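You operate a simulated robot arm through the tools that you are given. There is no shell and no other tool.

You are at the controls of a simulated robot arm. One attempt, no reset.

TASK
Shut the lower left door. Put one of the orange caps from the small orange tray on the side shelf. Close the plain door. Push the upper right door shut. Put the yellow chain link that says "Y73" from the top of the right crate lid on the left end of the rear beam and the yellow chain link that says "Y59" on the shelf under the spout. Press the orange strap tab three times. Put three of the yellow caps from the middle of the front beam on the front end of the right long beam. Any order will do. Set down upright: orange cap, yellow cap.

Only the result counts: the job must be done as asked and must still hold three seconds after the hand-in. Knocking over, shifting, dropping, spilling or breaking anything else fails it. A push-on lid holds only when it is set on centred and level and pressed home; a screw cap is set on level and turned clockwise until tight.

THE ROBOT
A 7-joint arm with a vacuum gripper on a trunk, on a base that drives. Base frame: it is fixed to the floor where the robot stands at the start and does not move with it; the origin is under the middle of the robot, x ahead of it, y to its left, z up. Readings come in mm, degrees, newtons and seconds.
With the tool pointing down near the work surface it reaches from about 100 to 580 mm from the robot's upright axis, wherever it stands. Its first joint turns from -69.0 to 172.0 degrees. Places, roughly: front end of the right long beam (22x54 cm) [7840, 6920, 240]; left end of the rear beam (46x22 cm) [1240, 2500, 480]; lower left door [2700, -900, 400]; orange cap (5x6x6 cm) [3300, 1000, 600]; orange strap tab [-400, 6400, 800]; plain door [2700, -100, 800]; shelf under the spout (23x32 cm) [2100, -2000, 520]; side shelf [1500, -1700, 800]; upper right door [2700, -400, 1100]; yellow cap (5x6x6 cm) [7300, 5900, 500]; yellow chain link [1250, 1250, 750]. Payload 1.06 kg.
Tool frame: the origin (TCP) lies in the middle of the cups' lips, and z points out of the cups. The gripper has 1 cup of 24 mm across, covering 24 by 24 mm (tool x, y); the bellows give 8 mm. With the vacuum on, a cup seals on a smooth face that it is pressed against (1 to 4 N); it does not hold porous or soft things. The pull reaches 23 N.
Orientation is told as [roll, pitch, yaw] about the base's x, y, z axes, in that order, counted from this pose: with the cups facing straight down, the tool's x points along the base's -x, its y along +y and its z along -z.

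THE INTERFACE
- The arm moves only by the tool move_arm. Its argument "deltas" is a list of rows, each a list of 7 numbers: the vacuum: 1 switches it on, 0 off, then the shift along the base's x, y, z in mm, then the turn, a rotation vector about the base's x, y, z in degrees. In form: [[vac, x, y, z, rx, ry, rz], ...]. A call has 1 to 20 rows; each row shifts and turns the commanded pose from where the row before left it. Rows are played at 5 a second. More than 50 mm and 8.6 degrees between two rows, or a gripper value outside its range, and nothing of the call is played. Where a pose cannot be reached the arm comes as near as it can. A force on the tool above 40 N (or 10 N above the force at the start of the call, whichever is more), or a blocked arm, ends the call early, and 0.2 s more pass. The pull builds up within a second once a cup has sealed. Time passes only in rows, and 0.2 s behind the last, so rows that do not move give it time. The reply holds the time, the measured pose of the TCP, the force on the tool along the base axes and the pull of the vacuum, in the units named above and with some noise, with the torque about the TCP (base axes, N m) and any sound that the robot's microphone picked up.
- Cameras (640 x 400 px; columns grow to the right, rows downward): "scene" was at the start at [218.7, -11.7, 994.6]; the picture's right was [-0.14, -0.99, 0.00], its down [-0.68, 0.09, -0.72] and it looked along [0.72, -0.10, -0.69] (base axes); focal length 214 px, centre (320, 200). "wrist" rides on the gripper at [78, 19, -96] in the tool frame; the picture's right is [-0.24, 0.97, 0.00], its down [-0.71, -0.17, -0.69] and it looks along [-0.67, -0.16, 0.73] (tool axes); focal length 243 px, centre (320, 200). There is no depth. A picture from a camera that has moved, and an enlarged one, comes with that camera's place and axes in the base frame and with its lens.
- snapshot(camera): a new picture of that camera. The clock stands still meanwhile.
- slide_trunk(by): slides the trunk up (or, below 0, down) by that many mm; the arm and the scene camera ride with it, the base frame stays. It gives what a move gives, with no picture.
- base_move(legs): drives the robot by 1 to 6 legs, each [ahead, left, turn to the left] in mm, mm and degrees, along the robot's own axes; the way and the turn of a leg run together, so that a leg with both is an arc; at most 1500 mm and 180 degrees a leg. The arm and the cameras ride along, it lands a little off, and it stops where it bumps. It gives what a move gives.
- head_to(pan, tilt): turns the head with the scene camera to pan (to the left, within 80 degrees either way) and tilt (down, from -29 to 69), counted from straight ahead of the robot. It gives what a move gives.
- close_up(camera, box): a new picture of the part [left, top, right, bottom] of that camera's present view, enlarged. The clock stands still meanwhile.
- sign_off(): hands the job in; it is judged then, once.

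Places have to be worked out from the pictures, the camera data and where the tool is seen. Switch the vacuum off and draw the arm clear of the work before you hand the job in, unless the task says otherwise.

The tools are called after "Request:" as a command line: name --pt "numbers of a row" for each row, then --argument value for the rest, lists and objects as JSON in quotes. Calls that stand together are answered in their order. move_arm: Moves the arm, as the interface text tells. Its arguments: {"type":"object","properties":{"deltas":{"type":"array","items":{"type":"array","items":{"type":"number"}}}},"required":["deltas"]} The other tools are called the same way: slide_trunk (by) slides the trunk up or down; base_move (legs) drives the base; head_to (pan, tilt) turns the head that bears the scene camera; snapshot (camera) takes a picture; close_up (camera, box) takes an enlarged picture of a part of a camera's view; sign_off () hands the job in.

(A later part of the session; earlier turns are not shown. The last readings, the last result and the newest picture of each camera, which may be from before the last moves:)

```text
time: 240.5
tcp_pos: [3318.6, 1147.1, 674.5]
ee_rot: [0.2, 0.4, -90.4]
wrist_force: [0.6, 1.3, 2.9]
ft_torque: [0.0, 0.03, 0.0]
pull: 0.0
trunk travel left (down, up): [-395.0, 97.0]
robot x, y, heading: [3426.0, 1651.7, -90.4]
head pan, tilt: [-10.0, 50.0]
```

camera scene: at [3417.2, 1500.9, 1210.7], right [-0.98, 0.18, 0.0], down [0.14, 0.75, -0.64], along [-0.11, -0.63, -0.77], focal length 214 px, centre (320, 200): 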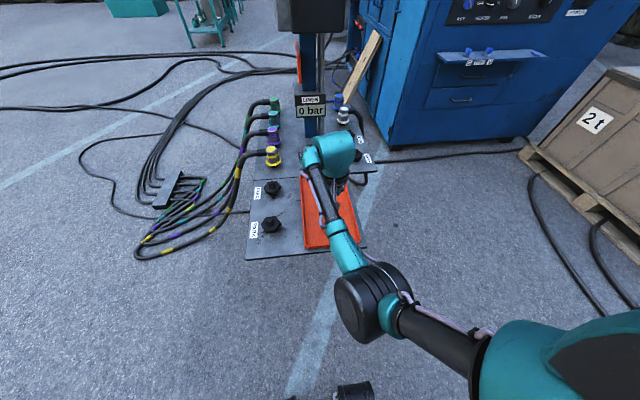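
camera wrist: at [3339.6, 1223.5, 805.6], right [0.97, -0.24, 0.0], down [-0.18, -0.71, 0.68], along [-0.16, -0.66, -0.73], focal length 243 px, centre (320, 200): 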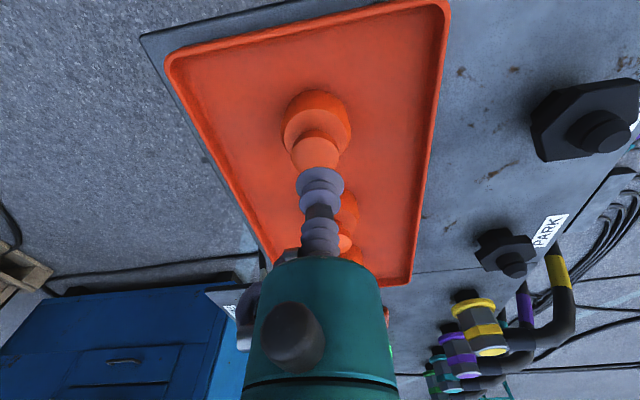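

Pressed but no seal; the cup seems offset slightly away from the camera. Let me view it at higher magnification.

Request:
close_up --camera "wrist" --box '[280, 150, 360, 200]'

```text
8.00 times, centred on (320, 175) of wrist
camera zoom: at [3337.3, 1226.0, 771.7], right [0.97, -0.24, 0.0], down [-0.18, -0.71, 0.68], along [-0.16, -0.66, -0.73], focal length 1941 px, centre (320, 400)
```

zoom: 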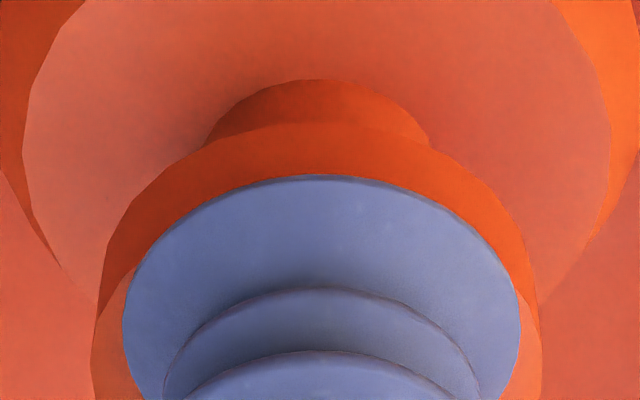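

The close-up shows the lip overhanging the knob's near rim: the knob top is really at z≈675.5 with its centre near y≈1142.5. I lift, shift -4.5 mm in y, and look.

Request:
move_arm --pt "1 0 0 5 0 0 0" --pt "1 -0.5 -4.5 0 0 0 0" --pt "1 0 0 -3 0 0 0"

Request:
close_up --camera "wrist" --box '[280, 150, 360, 200]'

```text
time: 241.3
tcp_pos: [3318.6, 1143.7, 677.5]
ee_rot: [0.0, 0.3, -90.3]
wrist_force: [-1.5, 1.3, 6.1]
ft_torque: [-0.05, 0.04, 0.03]
pull: 22.9
trunk travel left (down, up): [-395.0, 97.0]
robot x, y, heading: [3426.6, 1655.3, -90.5]
head pan, tilt: [-10.0, 50.0]
```

```text
8.00 times, centred on (320, 175) of wrist
camera zoom: at [3337.0, 1222.4, 775.1], right [0.97, -0.24, 0.0], down [-0.18, -0.71, 0.68], along [-0.16, -0.66, -0.73], focal length 1941 px, centre (320, 400)
```

zoom: 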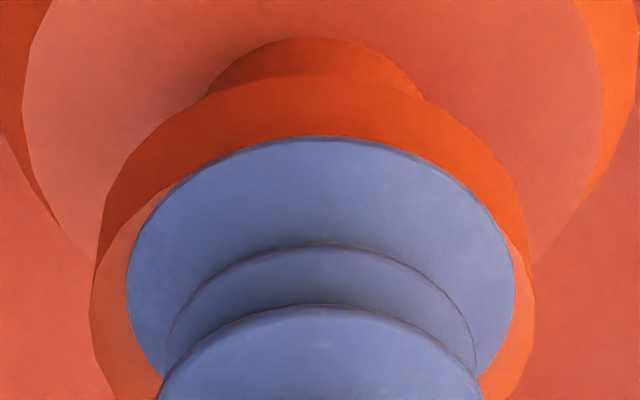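

Sealed with 22.9 N pull. I lift the cap straight up.

Request:
move_arm --pt "1 0 0 3 0 0 0" --pt "1 0 0 7 0 0 0" --pt "1 0 0 20 0 0 0" --pt "1 0 0 20 0 0 0" --pt "1 0 0 20 0 0 0"

Request:
snapshot --camera "wrist"

```text
time: 242.5
tcp_pos: [3318.2, 1140.8, 749.1]
ee_rot: [0.2, 0.5, -90.3]
wrist_force: [0.0, -0.1, -0.7]
ft_torque: [0.0, 0.0, 0.03]
pull: 23.2
trunk travel left (down, up): [-395.0, 97.0]
robot x, y, heading: [3429.8, 1654.0, -90.3]
head pan, tilt: [-10.0, 50.0]
```

```text
taken
camera wrist: at [3335.5, 1220.6, 845.2], right [0.97, -0.24, 0.0], down [-0.18, -0.71, 0.68], along [-0.16, -0.66, -0.73], focal length 243 px, centre (320, 200)
```

wrist: 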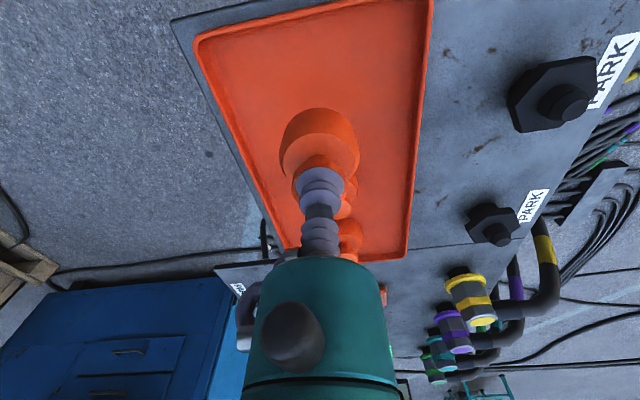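

The cap hangs firmly. I raise the trunk, tuck the arm to centre, and start the drive back around toward the niche.

Request:
slide_trunk --by 90

Request:
move_arm --pt "1 0 30 0 0 0 0" --pt "1 25 30 0 0 0 0" --pt "1 30 30 0 0 0 0" --pt "1 30 20 0 0 0 0" --pt "1 26 0 0 0 0 0"

Request:
base_move --legs '[[0, 750, 0], [0, 750, 0]]'

```text
time: 243.7
tcp_pos: [3318.6, 1143.5, 836.5]
ee_rot: [0.1, 0.5, -90.4]
wrist_force: [-0.8, -0.3, -0.6]
ft_torque: [-0.03, 0.02, 0.0]
pull: 22.6
trunk travel left (down, up): [-485.0, 7.0]
robot x, y, heading: [3428.4, 1652.5, -90.6]
head pan, tilt: [-10.0, 50.0]
```

```text
time: 244.9
tcp_pos: [3432.3, 1254.3, 837.0]
ee_rot: [0.2, 0.3, -90.3]
wrist_force: [0.1, 0.1, -0.3]
ft_torque: [0.02, 0.01, -0.01]
pull: 22.8
trunk travel left (down, up): [-485.0, 7.0]
robot x, y, heading: [3429.7, 1653.7, -90.4]
head pan, tilt: [-10.0, 50.0]
```

```text
time: 258.3
tcp_pos: [4907.8, 1266.6, 836.9]
ee_rot: [0.1, 0.4, -89.3]
wrist_force: [0.0, 0.3, 0.3]
ft_torque: [0.03, 0.01, 0.02]
pull: 23.3
trunk travel left (down, up): [-485.0, 7.0]
robot x, y, heading: [4903.2, 1663.1, -89.5]
head pan, tilt: [-10.0, 50.0]
```

All good. Next I drive down the open side and diagonally toward the container's right side.

Request:
base_move --legs '[[1000, 60, 0], [1000, 60, 0], [1107, -765, 0], [1107, -765, 0]]'

```text
time: 281.4
tcp_pos: [3585.8, -2945.0, 837.5]
ee_rot: [0.1, 0.4, -88.2]
wrist_force: [-0.8, 0.2, -0.9]
ft_torque: [-0.01, -0.01, 0.02]
pull: 22.4
trunk travel left (down, up): [-485.0, 7.0]
robot x, y, heading: [3568.5, -2549.4, -88.3]
head pan, tilt: [-10.0, 50.0]
```

Now I turn to face +y and slide along to in front of the niche.

Request:
base_move --legs '[[0, 0, 89], [0, 0, 89.3], [0, 1000, 0], [0, 1030, 0]]'

Request:
head_to --pan 0 --tilt 30

Request:
snapshot --camera "scene"

```text
time: 307.2
tcp_pos: [1529.5, -2055.4, 836.2]
ee_rot: [0.2, 0.4, 87.3]
wrist_force: [-0.7, 0.4, -0.4]
ft_torque: [-0.01, 0.02, 0.01]
pull: 0.0
trunk travel left (down, up): [-485.0, 7.0]
robot x, y, heading: [1515.1, -2454.1, 87.3]
head pan, tilt: [-10.0, 50.0]
```

```text
time: 308.1
tcp_pos: [1529.7, -2056.3, 835.9]
ee_rot: [0.1, 0.5, 87.2]
wrist_force: [0.3, -0.3, -1.0]
ft_torque: [0.01, 0.03, -0.03]
pull: 0.0
trunk travel left (down, up): [-485.0, 7.0]
robot x, y, heading: [1513.7, -2456.7, 87.3]
head pan, tilt: [0.0, 30.0]
```

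```text
taken
camera scene: at [1522.7, -2356.1, 1342.2], right [1.0, -0.05, 0.0], down [-0.02, -0.5, -0.87], along [0.04, 0.86, -0.5], focal length 214 px, centre (320, 200)
```

scene: 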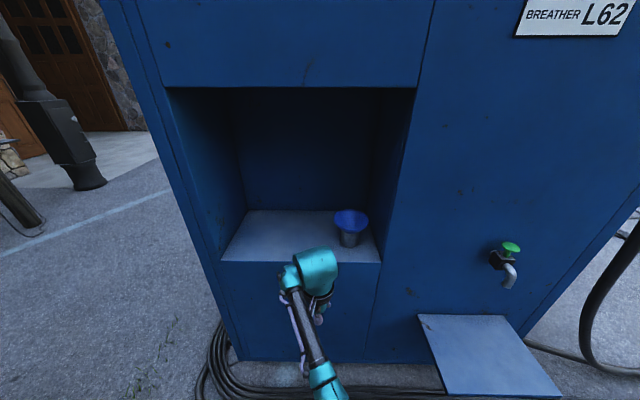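

The pull reads 0 – the cap has come off somewhere during the last drive. I need to find it.

Request:
snapshot --camera "wrist"

Request:
head_to --pan -60 --tilt 40

Request:
snapshot --camera "scene"

Request:
head_to --pan -75 --tilt 15

Request:
snapshot --camera "scene"

```text
taken
camera wrist: at [1507.0, -2131.1, 933.3], right [-0.96, 0.28, 0.0], down [0.21, 0.7, 0.68], along [0.19, 0.65, -0.73], focal length 243 px, centre (320, 200)
```

wrist: 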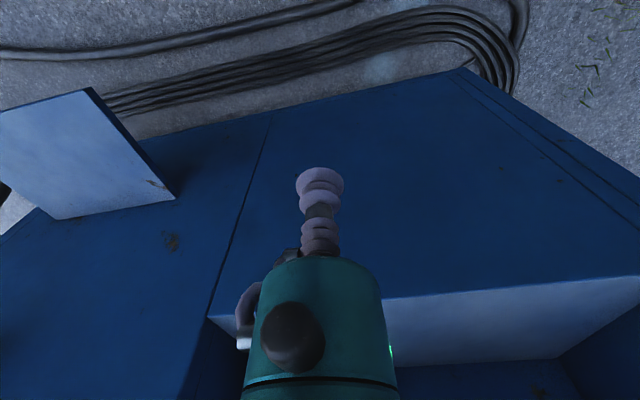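

```text
time: 309.4
tcp_pos: [1528.7, -2056.1, 835.1]
ee_rot: [0.0, 0.3, 87.3]
wrist_force: [0.0, 0.0, 0.1]
ft_torque: [-0.01, -0.03, 0.0]
pull: 0.0
trunk travel left (down, up): [-485.0, 7.0]
robot x, y, heading: [1513.5, -2454.1, 87.1]
head pan, tilt: [-60.0, 40.0]
```

```text
taken
camera scene: at [1593.9, -2407.4, 1326.9], right [0.46, -0.89, 0.0], down [-0.57, -0.29, -0.77], along [0.68, 0.35, -0.64], focal length 214 px, centre (320, 200)
```

scene: 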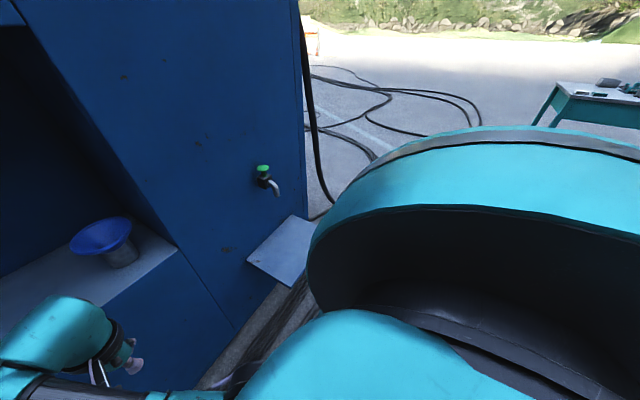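

```text
time: 310.2
tcp_pos: [1530.2, -2055.4, 836.6]
ee_rot: [0.2, 0.4, 87.3]
wrist_force: [0.5, -0.6, 0.2]
ft_torque: [0.0, 0.01, 0.01]
pull: 0.0
trunk travel left (down, up): [-485.0, 7.0]
robot x, y, heading: [1514.7, -2453.8, 87.3]
head pan, tilt: [-75.0, 15.0]
```

```text
taken
camera scene: at [1609.6, -2426.6, 1366.4], right [0.21, -0.98, 0.0], down [-0.25, -0.06, -0.97], along [0.94, 0.21, -0.26], focal length 214 px, centre (320, 200)
```

scene: 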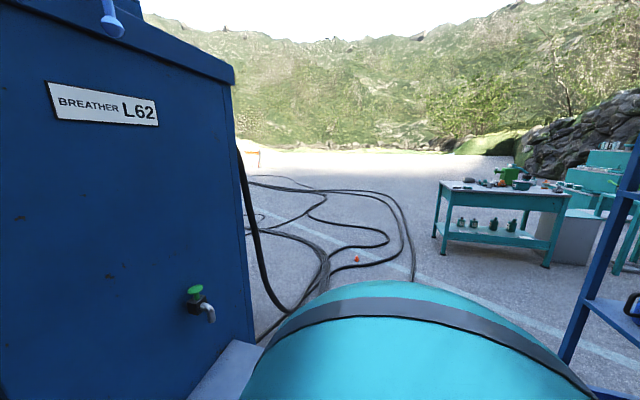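

There's an orange spot on the floor at about (3875,-2370): the cap fell off during the turn. I'll drive back to it, standing south of it facing +y.

Request:
base_move --legs '[[-400, 0, 0], [0, -1150, 0], [0, -1150, 2]]'

Request:
slide_trunk --by -300

Request:
head_to --pan 0 --tilt 50

Request:
snapshot --camera "scene"

```text
time: 332.7
tcp_pos: [3795.6, -2480.8, 836.3]
ee_rot: [0.1, 0.5, 90.4]
wrist_force: [-0.5, 0.0, 0.2]
ft_torque: [-0.04, 0.0, 0.0]
pull: 0.1
trunk travel left (down, up): [-485.0, 7.0]
robot x, y, heading: [3805.3, -2878.6, 90.5]
head pan, tilt: [-75.0, 15.0]
```

```text
time: 335.7
tcp_pos: [3794.6, -2481.7, 535.1]
ee_rot: [0.1, 0.1, 90.5]
wrist_force: [-0.3, -0.1, -0.1]
ft_torque: [-0.02, 0.0, -0.02]
pull: 0.0
trunk travel left (down, up): [-185.0, 307.0]
robot x, y, heading: [3803.2, -2880.5, 90.3]
head pan, tilt: [-75.0, 15.0]
```

```text
time: 337.1
tcp_pos: [3793.9, -2481.6, 534.6]
ee_rot: [0.1, 0.2, 90.6]
wrist_force: [-0.5, 0.2, -0.5]
ft_torque: [0.0, 0.01, -0.04]
pull: 0.1
trunk travel left (down, up): [-185.0, 307.0]
robot x, y, heading: [3803.0, -2881.8, 90.5]
head pan, tilt: [0.0, 50.0]
```

```text
taken
camera scene: at [3803.4, -2673.6, 996.7], right [1.0, 0.01, 0.0], down [0.01, -0.77, -0.64], along [0.0, 0.64, -0.77], focal length 214 px, centre (320, 200)
```

scene: 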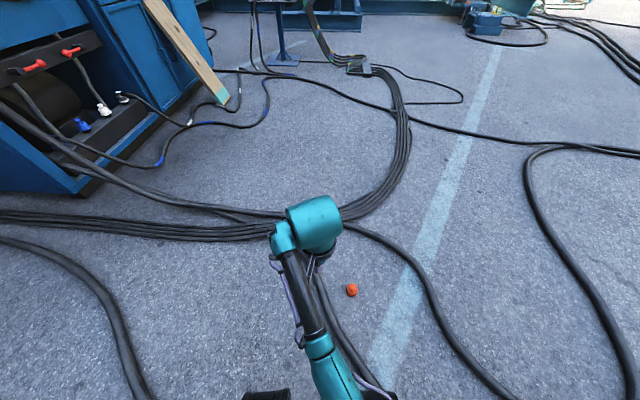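

Request:
close_up --camera "scene" --box '[304, 260, 400, 320]'

```text
6.67 times, centred on (352, 290) of scene
camera zoom: at [3803.4, -2673.6, 996.7], right [1.0, 0.01, 0.0], down [0.01, -0.77, -0.64], along [0.0, 0.64, -0.77], focal length 1430 px, centre (107, -400)
```

zoom: 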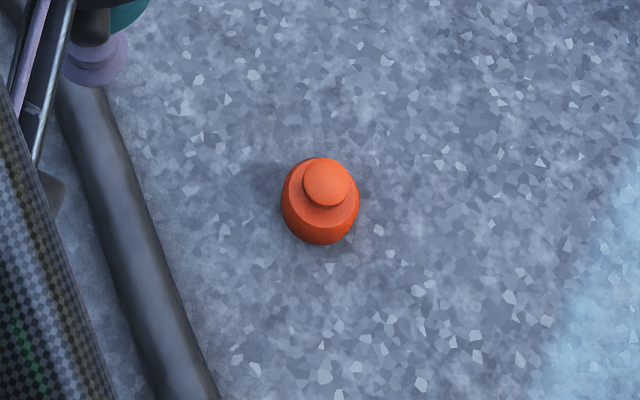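

The cap landed upright at about (3949,-2371). I align the base so it's straight ahead and lower the arm over it.

Request:
base_move --legs '[[90, -146, 0]]'

Request:
slide_trunk --by -180

Request:
snapshot --camera "wrist"

```text
time: 339.1
tcp_pos: [3937.5, -2392.6, 535.9]
ee_rot: [0.2, 0.2, 90.6]
wrist_force: [0.7, -0.3, 0.4]
ft_torque: [0.0, 0.02, 0.0]
pull: 0.1
trunk travel left (down, up): [-185.0, 307.0]
robot x, y, heading: [3946.0, -2794.8, 90.2]
head pan, tilt: [0.0, 50.0]
```

```text
time: 340.6
tcp_pos: [3912.9, -2461.4, 282.3]
ee_rot: [-12.1, 28.2, 101.6]
wrist_force: [-0.8, 0.0, -0.6]
ft_torque: [-0.01, -0.01, 0.05]
pull: 0.1
trunk travel left (down, up): [-57.0, 436.0]
robot x, y, heading: [3946.3, -2790.6, 90.4]
head pan, tilt: [0.0, 50.0]
stopped: the arm was blocked; the commanded pose is now the measured one
```

```text
taken
camera wrist: at [3878.7, -2494.4, 399.3], right [-0.95, -0.08, -0.29], down [-0.17, 0.94, 0.29], along [0.25, 0.32, -0.91], focal length 243 px, centre (320, 200)
```

wrist: 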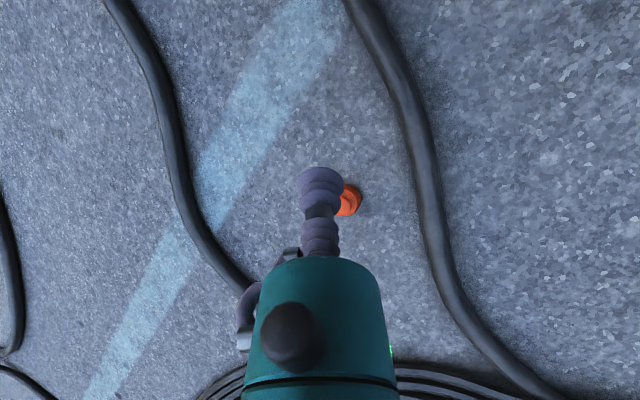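

The trunk lowering got blocked by the arm itself and tilted the tool. I raise the trunk somewhat and restore the vertical orientation.

Request:
slide_trunk --by 100

Request:
move_arm --pt "0 5 14 0 5.4 3 -2.9" --pt "0 5 14 0 5.4 3 -2.9" --pt "0 5 14 0 5.4 3 -2.9" --pt "0 5 14 0 5.4 3 -2.9" --pt "0 5 14 0 5.4 3 -2.9"

Request:
snapshot --camera "scene"

```text
time: 341.9
tcp_pos: [3912.0, -2464.7, 376.2]
ee_rot: [-11.8, 29.0, 101.1]
wrist_force: [-0.1, 0.0, -0.3]
ft_torque: [0.01, 0.0, 0.01]
pull: 0.0
trunk travel left (down, up): [-157.0, 336.0]
robot x, y, heading: [3945.6, -2794.7, 90.6]
head pan, tilt: [0.0, 50.0]
```

```text
time: 343.1
tcp_pos: [3936.9, -2393.3, 376.7]
ee_rot: [1.0, 0.4, 89.5]
wrist_force: [1.4, 0.6, 0.8]
ft_torque: [-0.02, -0.01, 0.0]
pull: 0.1
trunk travel left (down, up): [-157.0, 336.0]
robot x, y, heading: [3946.2, -2791.7, 90.6]
head pan, tilt: [0.0, 50.0]
```

```text
taken
camera scene: at [3947.1, -2574.4, 964.8], right [1.0, 0.01, 0.0], down [0.01, -0.77, -0.64], along [-0.01, 0.64, -0.77], focal length 214 px, centre (320, 200)
```

scene: 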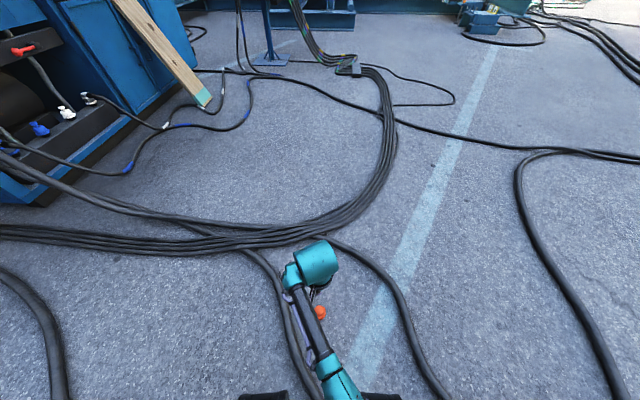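

Orientation restored. Now I lower the arm itself over the cap to z≈150.

Request:
move_arm --pt "0 2 4 -38 -0.2 0 0" --pt "0 2 4 -38 -0.2 0 0" --pt "0 2 4 -38 -0.2 0 0.1" --pt "0 2 4 -38 -0.2 0 0.2" --pt "0 2 3 -38 -0.2 0 0.2" --pt "0 2 3 -38 0 0 0"

Request:
snapshot --camera "wrist"

```text
time: 344.5
tcp_pos: [3957.9, -2386.0, 214.8]
ee_rot: [1.0, 1.7, 90.1]
wrist_force: [0.1, 0.1, 0.2]
ft_torque: [0.01, 0.0, -0.01]
pull: 0.0
out of reach, approached as far as the arm can: row 5, 6
trunk travel left (down, up): [-157.0, 336.0]
robot x, y, heading: [3946.7, -2787.3, 90.4]
head pan, tilt: [0.0, 50.0]
```

```text
taken
camera wrist: at [3940.1, -2460.9, 311.8], right [-0.97, 0.23, 0.01], down [0.18, 0.73, 0.66], along [0.15, 0.65, -0.75], focal length 243 px, centre (320, 200)
```

wrist: 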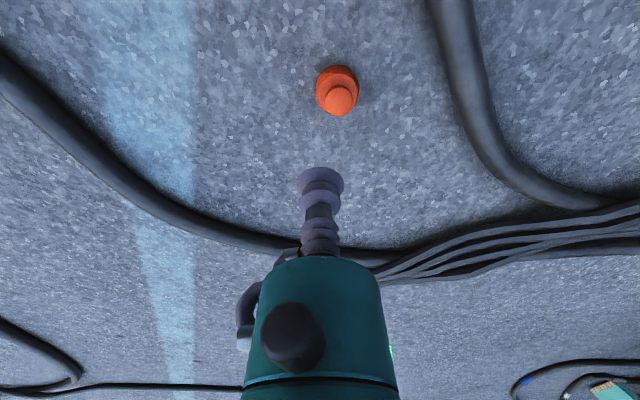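

The arm bottoms out at z≈215 here; with the trunk lowered and a smaller radius it should reach the knob. I raise a bit, retract, drive 80 mm closer and lower the trunk.

Request:
move_arm --pt "0 -3 -15 30 0.9 -0.5 0" --pt "0 -4 -20 30 0.8 -0.5 0" --pt "0 -4 -20 10 0 0 0"

Request:
base_move --legs '[[80, 0, 0]]'

Request:
slide_trunk --by -100

Request:
snapshot --camera "wrist"

Request:
snapshot --camera "scene"

```text
time: 345.3
tcp_pos: [3950.7, -2445.2, 283.1]
ee_rot: [-0.3, 0.0, 90.1]
wrist_force: [0.4, -0.8, 0.3]
ft_torque: [0.02, 0.01, 0.02]
pull: 0.1
trunk travel left (down, up): [-157.0, 336.0]
robot x, y, heading: [3947.7, -2792.9, 91.0]
head pan, tilt: [0.0, 50.0]
```

```text
time: 346.4
tcp_pos: [3947.9, -2364.6, 284.2]
ee_rot: [-0.2, -0.1, 90.2]
wrist_force: [0.1, 0.9, 0.0]
ft_torque: [0.01, -0.04, 0.01]
pull: 0.0
trunk travel left (down, up): [-157.0, 336.0]
robot x, y, heading: [3947.2, -2713.8, 90.6]
head pan, tilt: [0.0, 50.0]
```

```text
time: 347.6
tcp_pos: [3925.1, -2455.8, 165.0]
ee_rot: [-2.5, 16.2, 100.7]
wrist_force: [0.1, 0.7, 0.5]
ft_torque: [-0.01, -0.01, -0.01]
pull: 0.0
trunk travel left (down, up): [-88.0, 404.0]
robot x, y, heading: [3944.5, -2710.6, 90.4]
head pan, tilt: [0.0, 50.0]
stopped: the arm was blocked; the commanded pose is now the measured one
```

```text
taken
camera wrist: at [3911.3, -2506.5, 277.4], right [-0.99, 0.03, -0.11], down [-0.02, 0.88, 0.47], along [0.11, 0.47, -0.88], focal length 243 px, centre (320, 200)
```

wrist: 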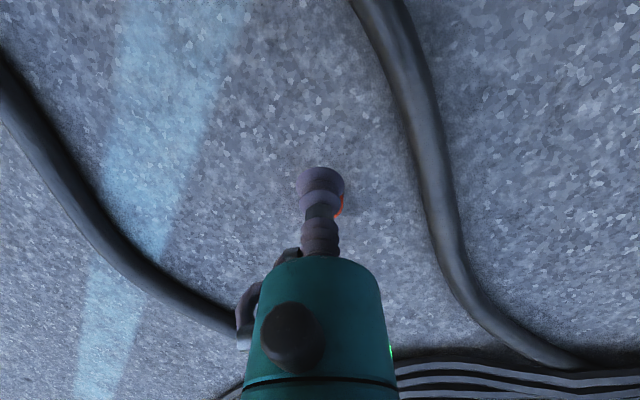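

```text
taken
camera scene: at [3945.6, -2470.8, 892.9], right [1.0, 0.01, 0.0], down [0.01, -0.77, -0.64], along [-0.01, 0.64, -0.77], focal length 214 px, centre (320, 200)
```

scene: 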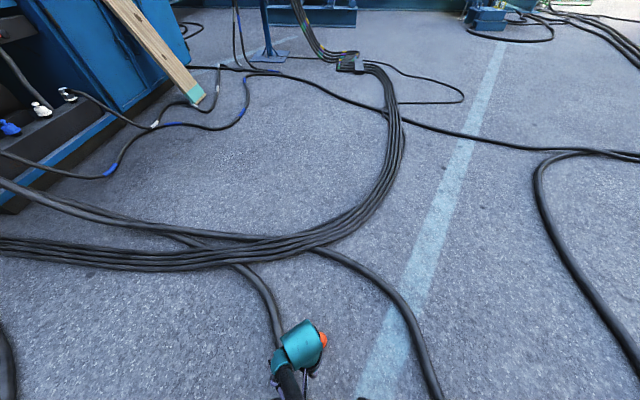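

Blocked again at small radius: with a bent elbow the arm meets the base when the trunk is low. I raise the trunk, straighten the tool, back up, and try again with the arm stretched further out.

Request:
slide_trunk --by 120

Request:
move_arm --pt "0 5 20 0 4 1 -2.8" --pt "0 5 20 0 4 1 -2.8" --pt "0 5 20 0 4 1 -2.8" --pt "0 5 20 0 4 1 -2.7"

Request:
base_move --legs '[[-110, 0, 0]]'

Request:
move_arm --pt "0 0 30 0 0 0 0" --pt "0 0 30 0 0 0 0" --pt "0 0 20 -30 0 0 0" --pt "0 0 0 -30 0 0 0"

```text
time: 349.1
tcp_pos: [3928.2, -2459.1, 275.7]
ee_rot: [-2.5, 16.5, 100.3]
wrist_force: [0.1, 1.0, -0.7]
ft_torque: [0.0, 0.0, -0.03]
pull: 0.1
trunk travel left (down, up): [-208.0, 284.0]
robot x, y, heading: [3942.2, -2711.8, 90.6]
head pan, tilt: [0.0, 50.0]
```

```text
time: 350.1
tcp_pos: [3948.2, -2379.6, 274.4]
ee_rot: [0.0, 0.3, 89.7]
wrist_force: [0.8, 0.4, 0.0]
ft_torque: [-0.02, 0.01, -0.03]
pull: 0.0
trunk travel left (down, up): [-208.0, 284.0]
robot x, y, heading: [3947.5, -2713.3, 90.7]
head pan, tilt: [0.0, 50.0]
```

```text
time: 351.3
tcp_pos: [3949.3, -2489.1, 274.0]
ee_rot: [0.0, 0.3, 89.7]
wrist_force: [-0.5, 0.3, 0.0]
ft_torque: [-0.02, 0.04, 0.0]
pull: 0.1
trunk travel left (down, up): [-208.0, 284.0]
robot x, y, heading: [3947.7, -2819.3, 90.8]
head pan, tilt: [0.0, 50.0]
```

```text
time: 352.3
tcp_pos: [3949.8, -2429.1, 274.1]
ee_rot: [0.1, 0.3, 89.6]
wrist_force: [-0.3, -0.2, 0.4]
ft_torque: [-0.01, 0.01, 0.0]
pull: 0.1
out of reach, approached as far as the arm can: row 3, 4
trunk travel left (down, up): [-208.0, 284.0]
robot x, y, heading: [3950.6, -2822.3, 90.7]
head pan, tilt: [0.0, 50.0]
```

At this radius the lower limit is about 240 mm above the trunk reference. Let me probe the limit at a slightly smaller radius.

Request:
move_arm --pt "0 0 -30 0 0 0 0" --pt "0 0 -20 0 0 0 0" --pt "0 0 0 -20 0 0 0" --pt "0 0 0 -20 0 0 0" --pt "0 0 0 -20 0 0 0"

```text
time: 353.5
tcp_pos: [3947.6, -2479.1, 242.2]
ee_rot: [0.1, 0.3, 89.7]
wrist_force: [-0.2, 0.3, -0.7]
ft_torque: [-0.01, -0.02, 0.01]
pull: 0.1
out of reach, approached as far as the arm can: row 4, 5
trunk travel left (down, up): [-208.0, 284.0]
robot x, y, heading: [3942.8, -2823.9, 90.8]
head pan, tilt: [0.0, 50.0]
```

At r≈344 the arm goes lower. With the arm at this stretched posture (cap is 110 mm away) I test lowering the trunk.

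Request:
slide_trunk --by -100

Request:
slide_trunk --by -60

```text
time: 354.8
tcp_pos: [3948.2, -2478.6, 144.6]
ee_rot: [0.1, 0.3, 89.6]
wrist_force: [0.8, 0.1, -0.1]
ft_torque: [0.0, 0.0, 0.01]
pull: 0.1
trunk travel left (down, up): [-108.0, 384.0]
robot x, y, heading: [3945.2, -2820.5, 90.5]
head pan, tilt: [0.0, 50.0]
```

```text
time: 355.8
tcp_pos: [3939.3, -2456.7, 119.5]
ee_rot: [0.6, -1.8, 90.1]
wrist_force: [-0.9, -0.8, 0.3]
ft_torque: [0.01, -0.04, -0.01]
pull: 0.1
trunk travel left (down, up): [-48.0, 444.0]
robot x, y, heading: [3948.4, -2821.6, 90.8]
head pan, tilt: [0.0, 50.0]
```

The elbow touched the base at the end. I raise the trunk a bit, stretch farther to r≈400, and then lower fully.

Request:
slide_trunk --by 80

Request:
move_arm --pt "0 3 15 5 -1.8 -0.6 0" --pt "0 3 15 5 0 0 -0.3" --pt "0 2 15 5 0 0 0" --pt "0 0 0 -10 0 0 0" --pt "0 0 0 -10 0 0 0"

Request:
slide_trunk --by -60

Request:
slide_trunk --by -40

```text
time: 357.0
tcp_pos: [3949.1, -2478.3, 163.2]
ee_rot: [0.0, 0.4, 89.7]
wrist_force: [0.0, -0.6, 0.3]
ft_torque: [-0.03, 0.05, 0.0]
pull: 0.0
trunk travel left (down, up): [-128.0, 364.0]
robot x, y, heading: [3944.8, -2822.6, 90.5]
head pan, tilt: [0.0, 50.0]
```

```text
time: 358.2
tcp_pos: [3947.9, -2422.3, 173.6]
ee_rot: [0.6, 0.5, 89.3]
wrist_force: [0.3, 0.1, -0.9]
ft_torque: [0.0, 0.01, -0.02]
pull: 0.0
out of reach, approached as far as the arm can: row 5
trunk travel left (down, up): [-128.0, 364.0]
robot x, y, heading: [3946.6, -2823.8, 90.6]
head pan, tilt: [0.0, 50.0]
```

```text
time: 359.2
tcp_pos: [3957.4, -2432.6, 98.0]
ee_rot: [-0.5, 2.2, 89.4]
wrist_force: [0.6, -0.2, 0.3]
ft_torque: [0.02, -0.01, -0.03]
pull: 0.1
trunk travel left (down, up): [-68.0, 424.0]
robot x, y, heading: [3951.2, -2821.2, 90.7]
head pan, tilt: [0.0, 50.0]
```

```text
time: 360.0
tcp_pos: [3956.1, -2430.0, 61.0]
ee_rot: [-0.5, 1.8, 89.3]
wrist_force: [0.1, -0.4, -0.8]
ft_torque: [0.0, 0.01, 0.0]
pull: 0.0
trunk travel left (down, up): [-28.0, 464.0]
robot x, y, heading: [3948.4, -2820.9, 90.8]
head pan, tilt: [0.0, 50.0]
```

Stretched out the arm gets to z≈61 without touching, with 28 mm of trunk left. I raise 60 mm, move the base so the cap lies under the cup, and look.

Request:
slide_trunk --by 70

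Request:
base_move --legs '[[60, 16, 0]]'

Request:
snapshot --camera "wrist"

Request:
close_up --camera "wrist" --box '[240, 100, 400, 200]'

```text
time: 361.1
tcp_pos: [3957.1, -2433.7, 128.4]
ee_rot: [-0.5, 2.1, 89.3]
wrist_force: [-0.2, -0.2, -0.2]
ft_torque: [0.02, 0.04, 0.0]
pull: 0.1
trunk travel left (down, up): [-98.0, 394.0]
robot x, y, heading: [3946.8, -2821.4, 90.8]
head pan, tilt: [0.0, 50.0]
```

```text
time: 362.1
tcp_pos: [3940.0, -2375.8, 128.9]
ee_rot: [-0.5, 2.1, 89.5]
wrist_force: [-0.1, -0.4, 0.4]
ft_torque: [-0.01, -0.04, 0.0]
pull: 0.1
trunk travel left (down, up): [-98.0, 394.0]
robot x, y, heading: [3930.6, -2763.5, 90.8]
head pan, tilt: [0.0, 50.0]
```

```text
taken
camera wrist: at [3918.3, -2449.2, 227.9], right [-0.97, 0.24, -0.02], down [0.17, 0.73, 0.66], along [0.17, 0.64, -0.75], focal length 243 px, centre (320, 200)
```

wrist: 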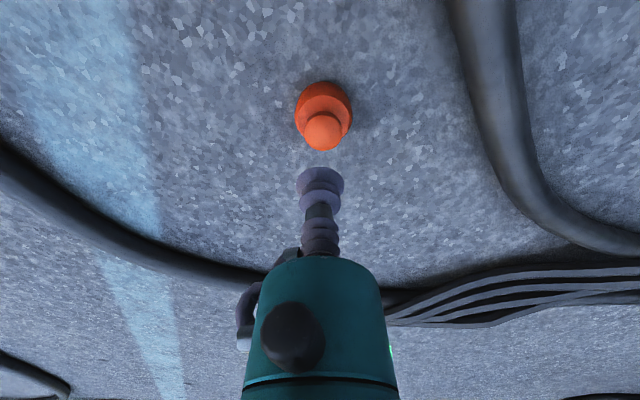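

```text
4.00 times, centred on (320, 150) of wrist
camera zoom: at [3918.3, -2449.2, 227.9], right [-0.97, 0.24, -0.02], down [0.17, 0.73, 0.66], along [0.17, 0.64, -0.75], focal length 970 px, centre (320, 400)
```

zoom: 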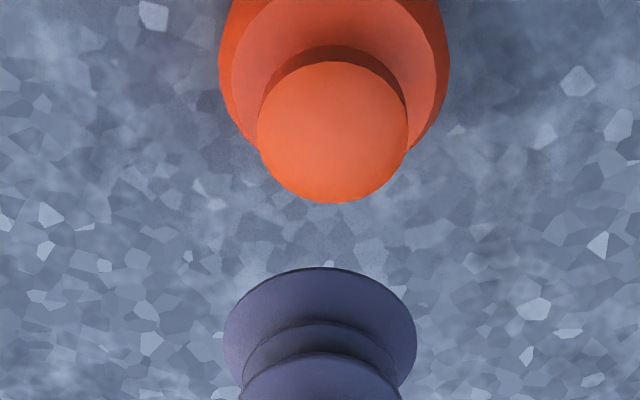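

Knob centre is at about (3938.4,-2368.7), top z≈58. I shift the cup +7 mm in y, -1.6 in x, and correct the 2° tilt, then check again.

Request:
move_arm --pt "0 -1.6 7 6 2 0.5 0" --pt "0 0 0 0 0 0 0"

Request:
slide_trunk --by -50

Request:
close_up --camera "wrist" --box '[240, 100, 400, 200]'

```text
time: 362.7
tcp_pos: [3937.6, -2369.1, 135.3]
ee_rot: [-0.1, 0.1, 89.5]
wrist_force: [-0.2, 0.1, -0.1]
ft_torque: [0.0, 0.03, -0.03]
pull: 0.2
trunk travel left (down, up): [-98.0, 394.0]
robot x, y, heading: [3930.4, -2763.4, 90.7]
head pan, tilt: [0.0, 50.0]
```

```text
time: 363.6
tcp_pos: [3937.1, -2368.4, 85.0]
ee_rot: [0.0, 0.2, 89.5]
wrist_force: [-0.4, 0.4, 0.0]
ft_torque: [0.01, 0.0, 0.0]
pull: 0.0
trunk travel left (down, up): [-48.0, 444.0]
robot x, y, heading: [3927.6, -2766.2, 90.7]
head pan, tilt: [0.0, 50.0]
```

```text
4.00 times, centred on (320, 150) of wrist
camera zoom: at [3917.5, -2445.4, 181.5], right [-0.97, 0.24, 0.0], down [0.18, 0.71, 0.68], along [0.17, 0.66, -0.73], focal length 970 px, centre (320, 400)
```

zoom: 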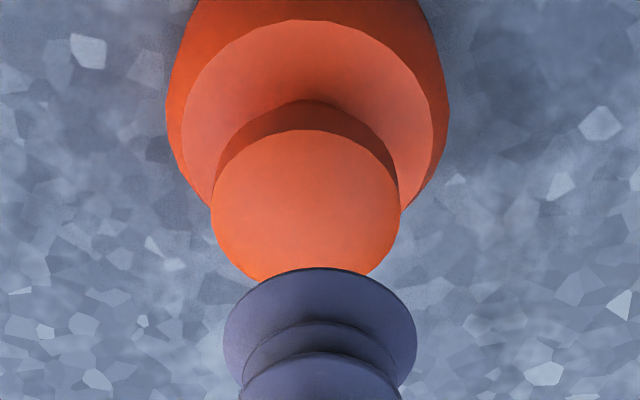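

The knob is about 4 mm back toward the robot relative to the cup. I correct, then lower with the vacuum on.

Request:
move_arm --pt "0 0.8 -4 0 0 0 0" --pt "0 0 0 -15 0 0 0" --pt "0 0 0 0 0 0 0"

Request:
close_up --camera "wrist" --box '[240, 100, 400, 200]'

```text
time: 364.4
tcp_pos: [3937.6, -2374.1, 70.4]
ee_rot: [0.1, 0.1, 89.5]
wrist_force: [-0.7, 0.7, 0.0]
ft_torque: [-0.02, 0.0, -0.01]
pull: 0.1
trunk travel left (down, up): [-48.0, 444.0]
robot x, y, heading: [3928.8, -2761.9, 90.9]
head pan, tilt: [0.0, 50.0]
```

```text
4.00 times, centred on (320, 150) of wrist
camera zoom: at [3918.1, -2450.1, 165.9], right [-0.97, 0.24, 0.0], down [0.18, 0.71, 0.68], along [0.17, 0.66, -0.73], focal length 970 px, centre (320, 400)
```

zoom: 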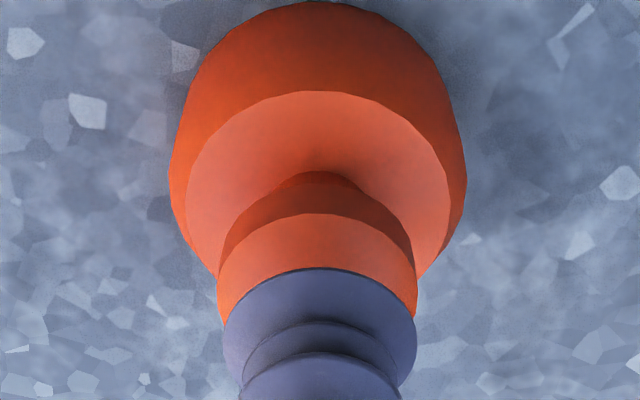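

Now it's centred to well under a millimetre. Vacuum on and press down.

Request:
move_arm --pt "1 0 0 -5 0 0 0" --pt "1 0 0 -5 0 0 0" --pt "1 0 0 -2 0 0 0" --pt "1 0 0 -1.5 0 0 0" --pt "1 0 0 0 0 0 0" --pt "1 0 0 0 0 0 0"

```text
time: 365.8
tcp_pos: [3914.2, -2359.4, 70.6]
ee_rot: [2.7, -1.9, 90.0]
wrist_force: [-0.4, 0.4, -0.6]
ft_torque: [0.0, -0.01, 0.03]
pull: 0.1
out of reach, approached as far as the arm can: row 1, 2, 3, 4
trunk travel left (down, up): [-48.0, 444.0]
robot x, y, heading: [3929.4, -2765.0, 90.8]
head pan, tilt: [0.0, 50.0]
```

The arm hit its reach limit and drifted aside. I restore the pose higher and will lower using the trunk instead.

Request:
move_arm --pt "1 0 0 10 0 0 0" --pt "1 12 -7 0 -0.9 -1.3 -0.2" --pt "1 11.5 -8 0 -1 -1.4 -0.3" --pt "1 0 0 0 0 0 0"

Request:
close_up --camera "wrist" --box '[240, 100, 400, 200]'

```text
time: 367.0
tcp_pos: [3953.4, -2346.9, 80.5]
ee_rot: [-2.1, -1.3, 88.9]
wrist_force: [1.0, 0.4, 0.1]
ft_torque: [-0.02, 0.02, 0.01]
pull: 0.0
trunk travel left (down, up): [-48.0, 444.0]
robot x, y, heading: [3930.5, -2761.4, 90.7]
head pan, tilt: [0.0, 50.0]
stopped in row 4: the arm was blocked; the commanded pose is now the measured one
```

```text
4.00 times, centred on (320, 150) of wrist
camera zoom: at [3928.8, -2426.6, 174.4], right [-0.97, 0.25, -0.03], down [0.16, 0.69, 0.71], along [0.2, 0.68, -0.71], focal length 970 px, centre (320, 400)
```

zoom: 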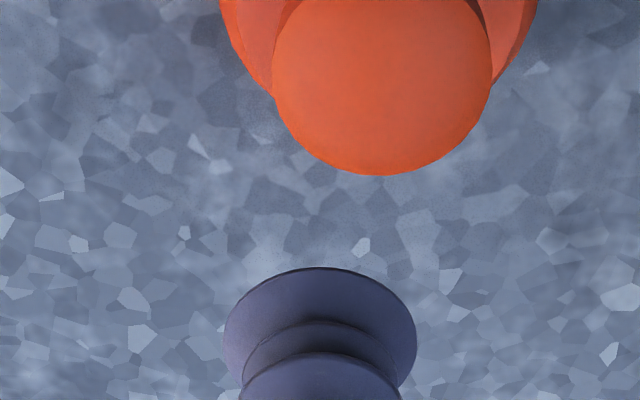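

I raise the trunk 50 mm to free the arm, restore the pose, and then lower only by trunk.

Request:
slide_trunk --by 50

Request:
move_arm --pt "0 -5 -8 0 -0.6 1 0.3" --pt "0 -5 -9 0 -0.7 1 0.3" --pt "0 -5 -9 0 0 0 0"

```text
time: 367.9
tcp_pos: [3950.8, -2354.5, 130.4]
ee_rot: [-1.9, -0.8, 89.1]
wrist_force: [0.3, -0.1, 0.6]
ft_torque: [0.02, 0.0, 0.0]
pull: 0.1
trunk travel left (down, up): [-98.0, 394.0]
robot x, y, heading: [3929.1, -2761.1, 90.6]
head pan, tilt: [0.0, 50.0]
```

```text
time: 368.7
tcp_pos: [3935.1, -2380.2, 130.7]
ee_rot: [0.0, 0.4, 89.6]
wrist_force: [0.4, -0.6, 1.1]
ft_torque: [-0.02, 0.02, 0.01]
pull: 0.0
trunk travel left (down, up): [-98.0, 394.0]
robot x, y, heading: [3930.3, -2764.0, 90.7]
head pan, tilt: [0.0, 50.0]
```

Pose is clean. I shift to the cap's centre and lower the trunk 55 mm, then check the picture.

Request:
move_arm --pt "0 2.7 8 0 0 -0.2 0" --pt "0 0 0 0 0 0 0"

Request:
slide_trunk --by -58

Request:
close_up --camera "wrist" --box '[240, 100, 400, 200]'

```text
time: 369.3
tcp_pos: [3938.6, -2371.8, 130.2]
ee_rot: [-0.1, 0.4, 89.6]
wrist_force: [0.0, 0.2, -0.1]
ft_torque: [0.01, 0.03, 0.01]
pull: 0.0
trunk travel left (down, up): [-98.0, 394.0]
robot x, y, heading: [3930.1, -2761.0, 91.0]
head pan, tilt: [0.0, 50.0]
```

```text
time: 370.3
tcp_pos: [3939.9, -2367.2, 74.2]
ee_rot: [-0.4, 0.0, 89.5]
wrist_force: [-0.1, -0.8, -0.4]
ft_torque: [0.04, 0.0, 0.0]
pull: 0.1
trunk travel left (down, up): [-40.0, 452.0]
robot x, y, heading: [3928.6, -2762.6, 90.9]
head pan, tilt: [0.0, 50.0]
```

```text
4.00 times, centred on (320, 150) of wrist
camera zoom: at [3920.3, -2443.9, 170.6], right [-0.97, 0.24, 0.0], down [0.17, 0.71, 0.69], along [0.17, 0.66, -0.73], focal length 970 px, centre (320, 400)
```

zoom: 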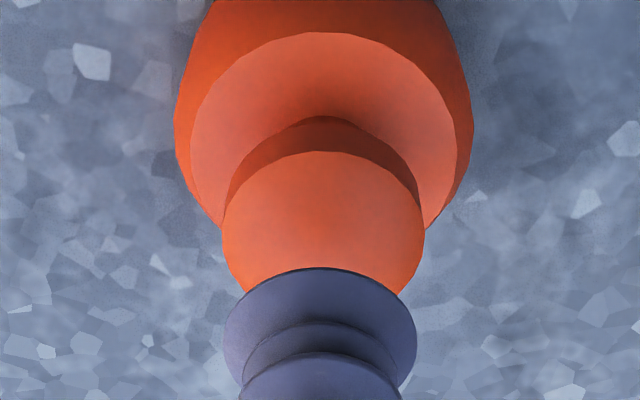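

The cup drifted ~5 mm while lowering. I correct with a little extra for the remaining drop.

Request:
move_arm --pt "1 -2.2 -6 0 0 0 0" --pt "1 0 0 0 0 0 0"

Request:
slide_trunk --by -10

Request:
close_up --camera "wrist" --box '[240, 100, 400, 200]'

```text
time: 370.9
tcp_pos: [3940.1, -2359.0, 79.0]
ee_rot: [-0.4, -1.2, 89.7]
wrist_force: [0.3, -0.8, -0.1]
ft_torque: [-0.02, -0.02, 0.0]
pull: 0.1
trunk travel left (down, up): [-40.0, 452.0]
robot x, y, heading: [3928.1, -2764.7, 90.7]
head pan, tilt: [0.0, 50.0]
```

```text
time: 371.5
tcp_pos: [3937.9, -2351.8, 72.5]
ee_rot: [-0.3, -1.7, 89.7]
wrist_force: [-0.1, -0.5, 0.9]
ft_torque: [-0.02, 0.0, -0.01]
pull: 0.0
trunk travel left (down, up): [-30.0, 462.0]
robot x, y, heading: [3928.7, -2761.6, 90.8]
head pan, tilt: [0.0, 50.0]
```

```text
4.00 times, centred on (320, 150) of wrist
camera zoom: at [3918.2, -2432.1, 166.5], right [-0.97, 0.24, 0.0], down [0.17, 0.69, 0.71], along [0.17, 0.69, -0.71], focal length 970 px, centre (320, 400)
```

zoom: 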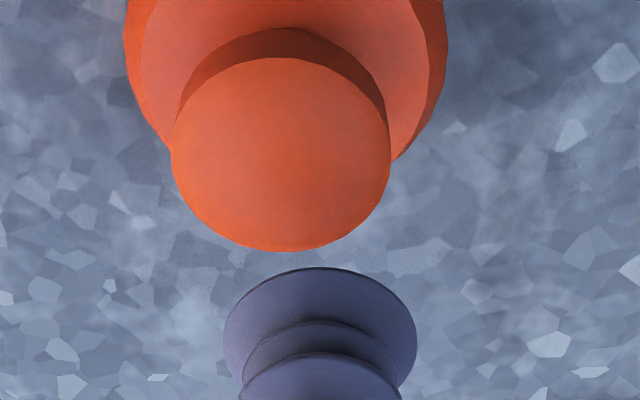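

The elbow resting on the base pushes the arm outward to r≈410. I'll raise, step the base back ~21 mm so the cap lies at that radius, and redo it.

Request:
slide_trunk --by 60

Request:
base_move --legs '[[-24, 0, 0]]'

Request:
move_arm --pt "0 0 0 0 -1.7 0.3 0" --pt "0 0 0 0 0 0 0"

Request:
close_up --camera "wrist" --box '[240, 100, 400, 200]'

```text
time: 372.5
tcp_pos: [3937.4, -2376.5, 123.1]
ee_rot: [-0.1, 0.5, 89.6]
wrist_force: [0.5, 0.0, 0.1]
ft_torque: [-0.01, 0.01, -0.04]
pull: 0.2
trunk travel left (down, up): [-90.0, 402.0]
robot x, y, heading: [3930.4, -2762.8, 90.8]
head pan, tilt: [0.0, 50.0]
```

```text
time: 373.3
tcp_pos: [3937.0, -2401.7, 123.1]
ee_rot: [-0.2, 0.5, 89.7]
wrist_force: [0.7, 0.6, 0.2]
ft_torque: [0.05, 0.03, 0.0]
pull: 0.0
trunk travel left (down, up): [-90.0, 402.0]
robot x, y, heading: [3932.6, -2785.4, 90.8]
head pan, tilt: [0.0, 50.0]
```

```text
time: 373.9
tcp_pos: [3936.8, -2401.7, 123.8]
ee_rot: [0.2, 2.1, 89.7]
wrist_force: [-0.9, 0.3, -0.5]
ft_torque: [-0.02, 0.02, -0.02]
pull: 0.0
trunk travel left (down, up): [-90.0, 402.0]
robot x, y, heading: [3933.3, -2787.7, 91.0]
head pan, tilt: [0.0, 50.0]
```

```text
4.00 times, centred on (320, 150) of wrist
camera zoom: at [3917.6, -2474.5, 222.5], right [-0.97, 0.24, -0.01], down [0.18, 0.73, 0.66], along [0.16, 0.64, -0.75], focal length 970 px, centre (320, 400)
```

zoom: 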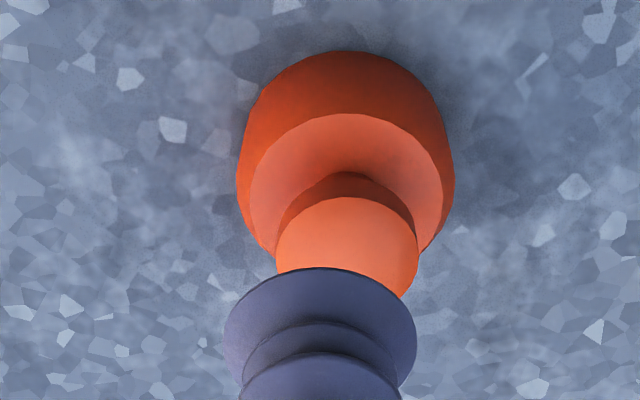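

I correct the tilt and extend the arm over the cap at the new radius.

Request:
move_arm --pt "0 0.5 10 5 1.9 0 0" --pt "0 0.5 10 5 0 0 0" --pt "0 0 9.5 0 0 0 0" --pt "0 0 0 0 0 0 0"

Request:
slide_trunk --by -40

Request:
close_up --camera "wrist" --box '[240, 100, 400, 200]'

```text
time: 374.9
tcp_pos: [3937.9, -2371.4, 134.5]
ee_rot: [0.1, 0.2, 89.7]
wrist_force: [-0.1, 0.1, 0.2]
ft_torque: [0.01, 0.02, 0.0]
pull: 0.1
trunk travel left (down, up): [-90.0, 402.0]
robot x, y, heading: [3932.2, -2789.8, 90.7]
head pan, tilt: [0.0, 50.0]
```

```text
time: 375.7
tcp_pos: [3938.1, -2372.6, 93.3]
ee_rot: [0.1, 0.1, 89.7]
wrist_force: [-0.2, -0.1, -0.3]
ft_torque: [0.02, 0.0, -0.01]
pull: 0.1
trunk travel left (down, up): [-50.0, 442.0]
robot x, y, heading: [3929.6, -2791.0, 90.6]
head pan, tilt: [0.0, 50.0]
```

```text
4.00 times, centred on (320, 150) of wrist
camera zoom: at [3919.1, -2448.8, 189.5], right [-0.97, 0.24, 0.0], down [0.18, 0.71, 0.68], along [0.16, 0.66, -0.73], focal length 970 px, centre (320, 400)
```

zoom: 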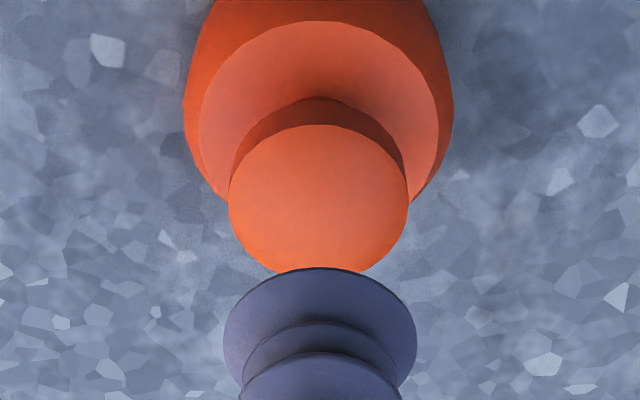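

No drift now and the knob is centred under the cup. I lower another 25 mm and check.

Request:
slide_trunk --by -25

Request:
close_up --camera "wrist" --box '[240, 100, 400, 200]'

```text
time: 376.4
tcp_pos: [3938.8, -2371.4, 68.4]
ee_rot: [0.2, 0.2, 89.6]
wrist_force: [-1.1, 1.2, 0.1]
ft_torque: [0.0, 0.01, -0.02]
pull: 0.0
trunk travel left (down, up): [-25.0, 467.0]
robot x, y, heading: [3932.5, -2786.7, 90.8]
head pan, tilt: [0.0, 50.0]
```

```text
4.00 times, centred on (320, 150) of wrist
camera zoom: at [3918.8, -2448.6, 164.6], right [-0.97, 0.24, 0.0], down [0.18, 0.71, 0.68], along [0.16, 0.66, -0.73], focal length 970 px, centre (320, 400)
```

zoom: 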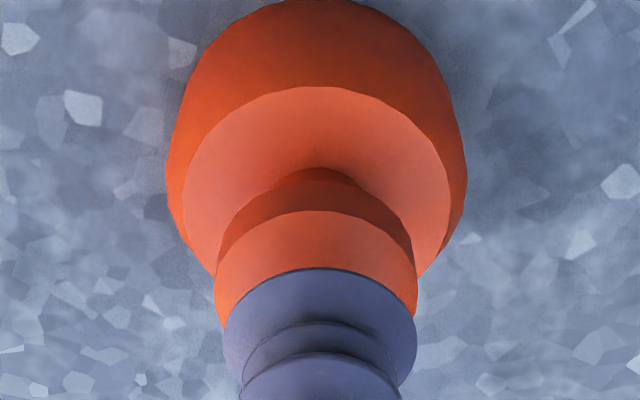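

Nearly perfect (≈1 mm). I switch the vacuum on with a 1 mm correction and lower with the trunk.

Request:
move_arm --pt "1 0 -1 0 0 0 0"

Request:
slide_trunk --by -10

Request:
slide_trunk --by -2

Request:
slide_trunk --by -1.5

```text
time: 376.8
tcp_pos: [3939.5, -2372.6, 68.1]
ee_rot: [0.1, 0.1, 89.7]
wrist_force: [0.1, -0.5, -0.1]
ft_torque: [-0.02, -0.01, 0.0]
pull: 0.0
trunk travel left (down, up): [-25.0, 467.0]
robot x, y, heading: [3933.8, -2789.9, 91.2]
head pan, tilt: [0.0, 50.0]
```

```text
time: 377.4
tcp_pos: [3938.3, -2373.1, 58.3]
ee_rot: [0.1, 0.3, 89.8]
wrist_force: [0.0, 0.0, 0.1]
ft_torque: [-0.02, 0.03, -0.02]
pull: 0.1
trunk travel left (down, up): [-15.0, 477.0]
robot x, y, heading: [3931.2, -2788.7, 91.0]
head pan, tilt: [0.0, 50.0]
```

```text
time: 377.9
tcp_pos: [3938.9, -2373.9, 56.9]
ee_rot: [0.2, 0.2, 89.6]
wrist_force: [0.6, 0.8, -0.4]
ft_torque: [-0.02, -0.01, 0.0]
pull: 0.1
trunk travel left (down, up): [-13.0, 479.0]
robot x, y, heading: [3928.0, -2791.0, 90.9]
head pan, tilt: [0.0, 50.0]
```

```text
time: 378.4
tcp_pos: [3938.5, -2373.6, 54.3]
ee_rot: [0.0, 0.2, 89.7]
wrist_force: [-0.5, -0.5, -0.7]
ft_torque: [-0.03, 0.02, -0.01]
pull: 0.1
trunk travel left (down, up): [-12.0, 481.0]
robot x, y, heading: [3935.3, -2785.6, 90.7]
head pan, tilt: [0.0, 50.0]
```

Request:
slide_trunk --by -2

Request:
slide_trunk --by -2

Request:
close_up --camera "wrist" --box '[280, 150, 360, 200]'

```text
time: 378.9
tcp_pos: [3938.3, -2372.9, 53.7]
ee_rot: [0.2, 0.1, 89.6]
wrist_force: [-0.1, -1.2, 0.6]
ft_torque: [0.01, -0.02, 0.01]
pull: 0.1
trunk travel left (down, up): [-10.0, 483.0]
robot x, y, heading: [3928.9, -2790.3, 90.9]
head pan, tilt: [0.0, 50.0]
```

```text
time: 379.5
tcp_pos: [3939.4, -2373.9, 51.3]
ee_rot: [0.1, 0.2, 89.5]
wrist_force: [0.1, -0.4, 0.3]
ft_torque: [0.01, 0.01, -0.02]
pull: 0.1
trunk travel left (down, up): [-8.0, 485.0]
robot x, y, heading: [3929.2, -2788.9, 90.9]
head pan, tilt: [0.0, 50.0]
```

```text
8.00 times, centred on (320, 175) of wrist
camera zoom: at [3918.8, -2449.7, 147.1], right [-0.97, 0.24, 0.0], down [0.18, 0.71, 0.68], along [0.16, 0.66, -0.73], focal length 1941 px, centre (320, 400)
```

zoom: 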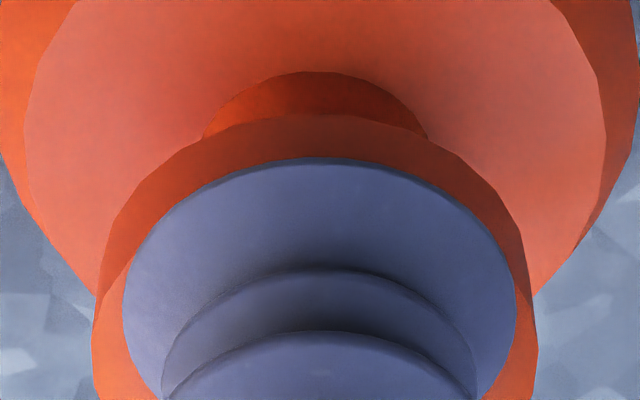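

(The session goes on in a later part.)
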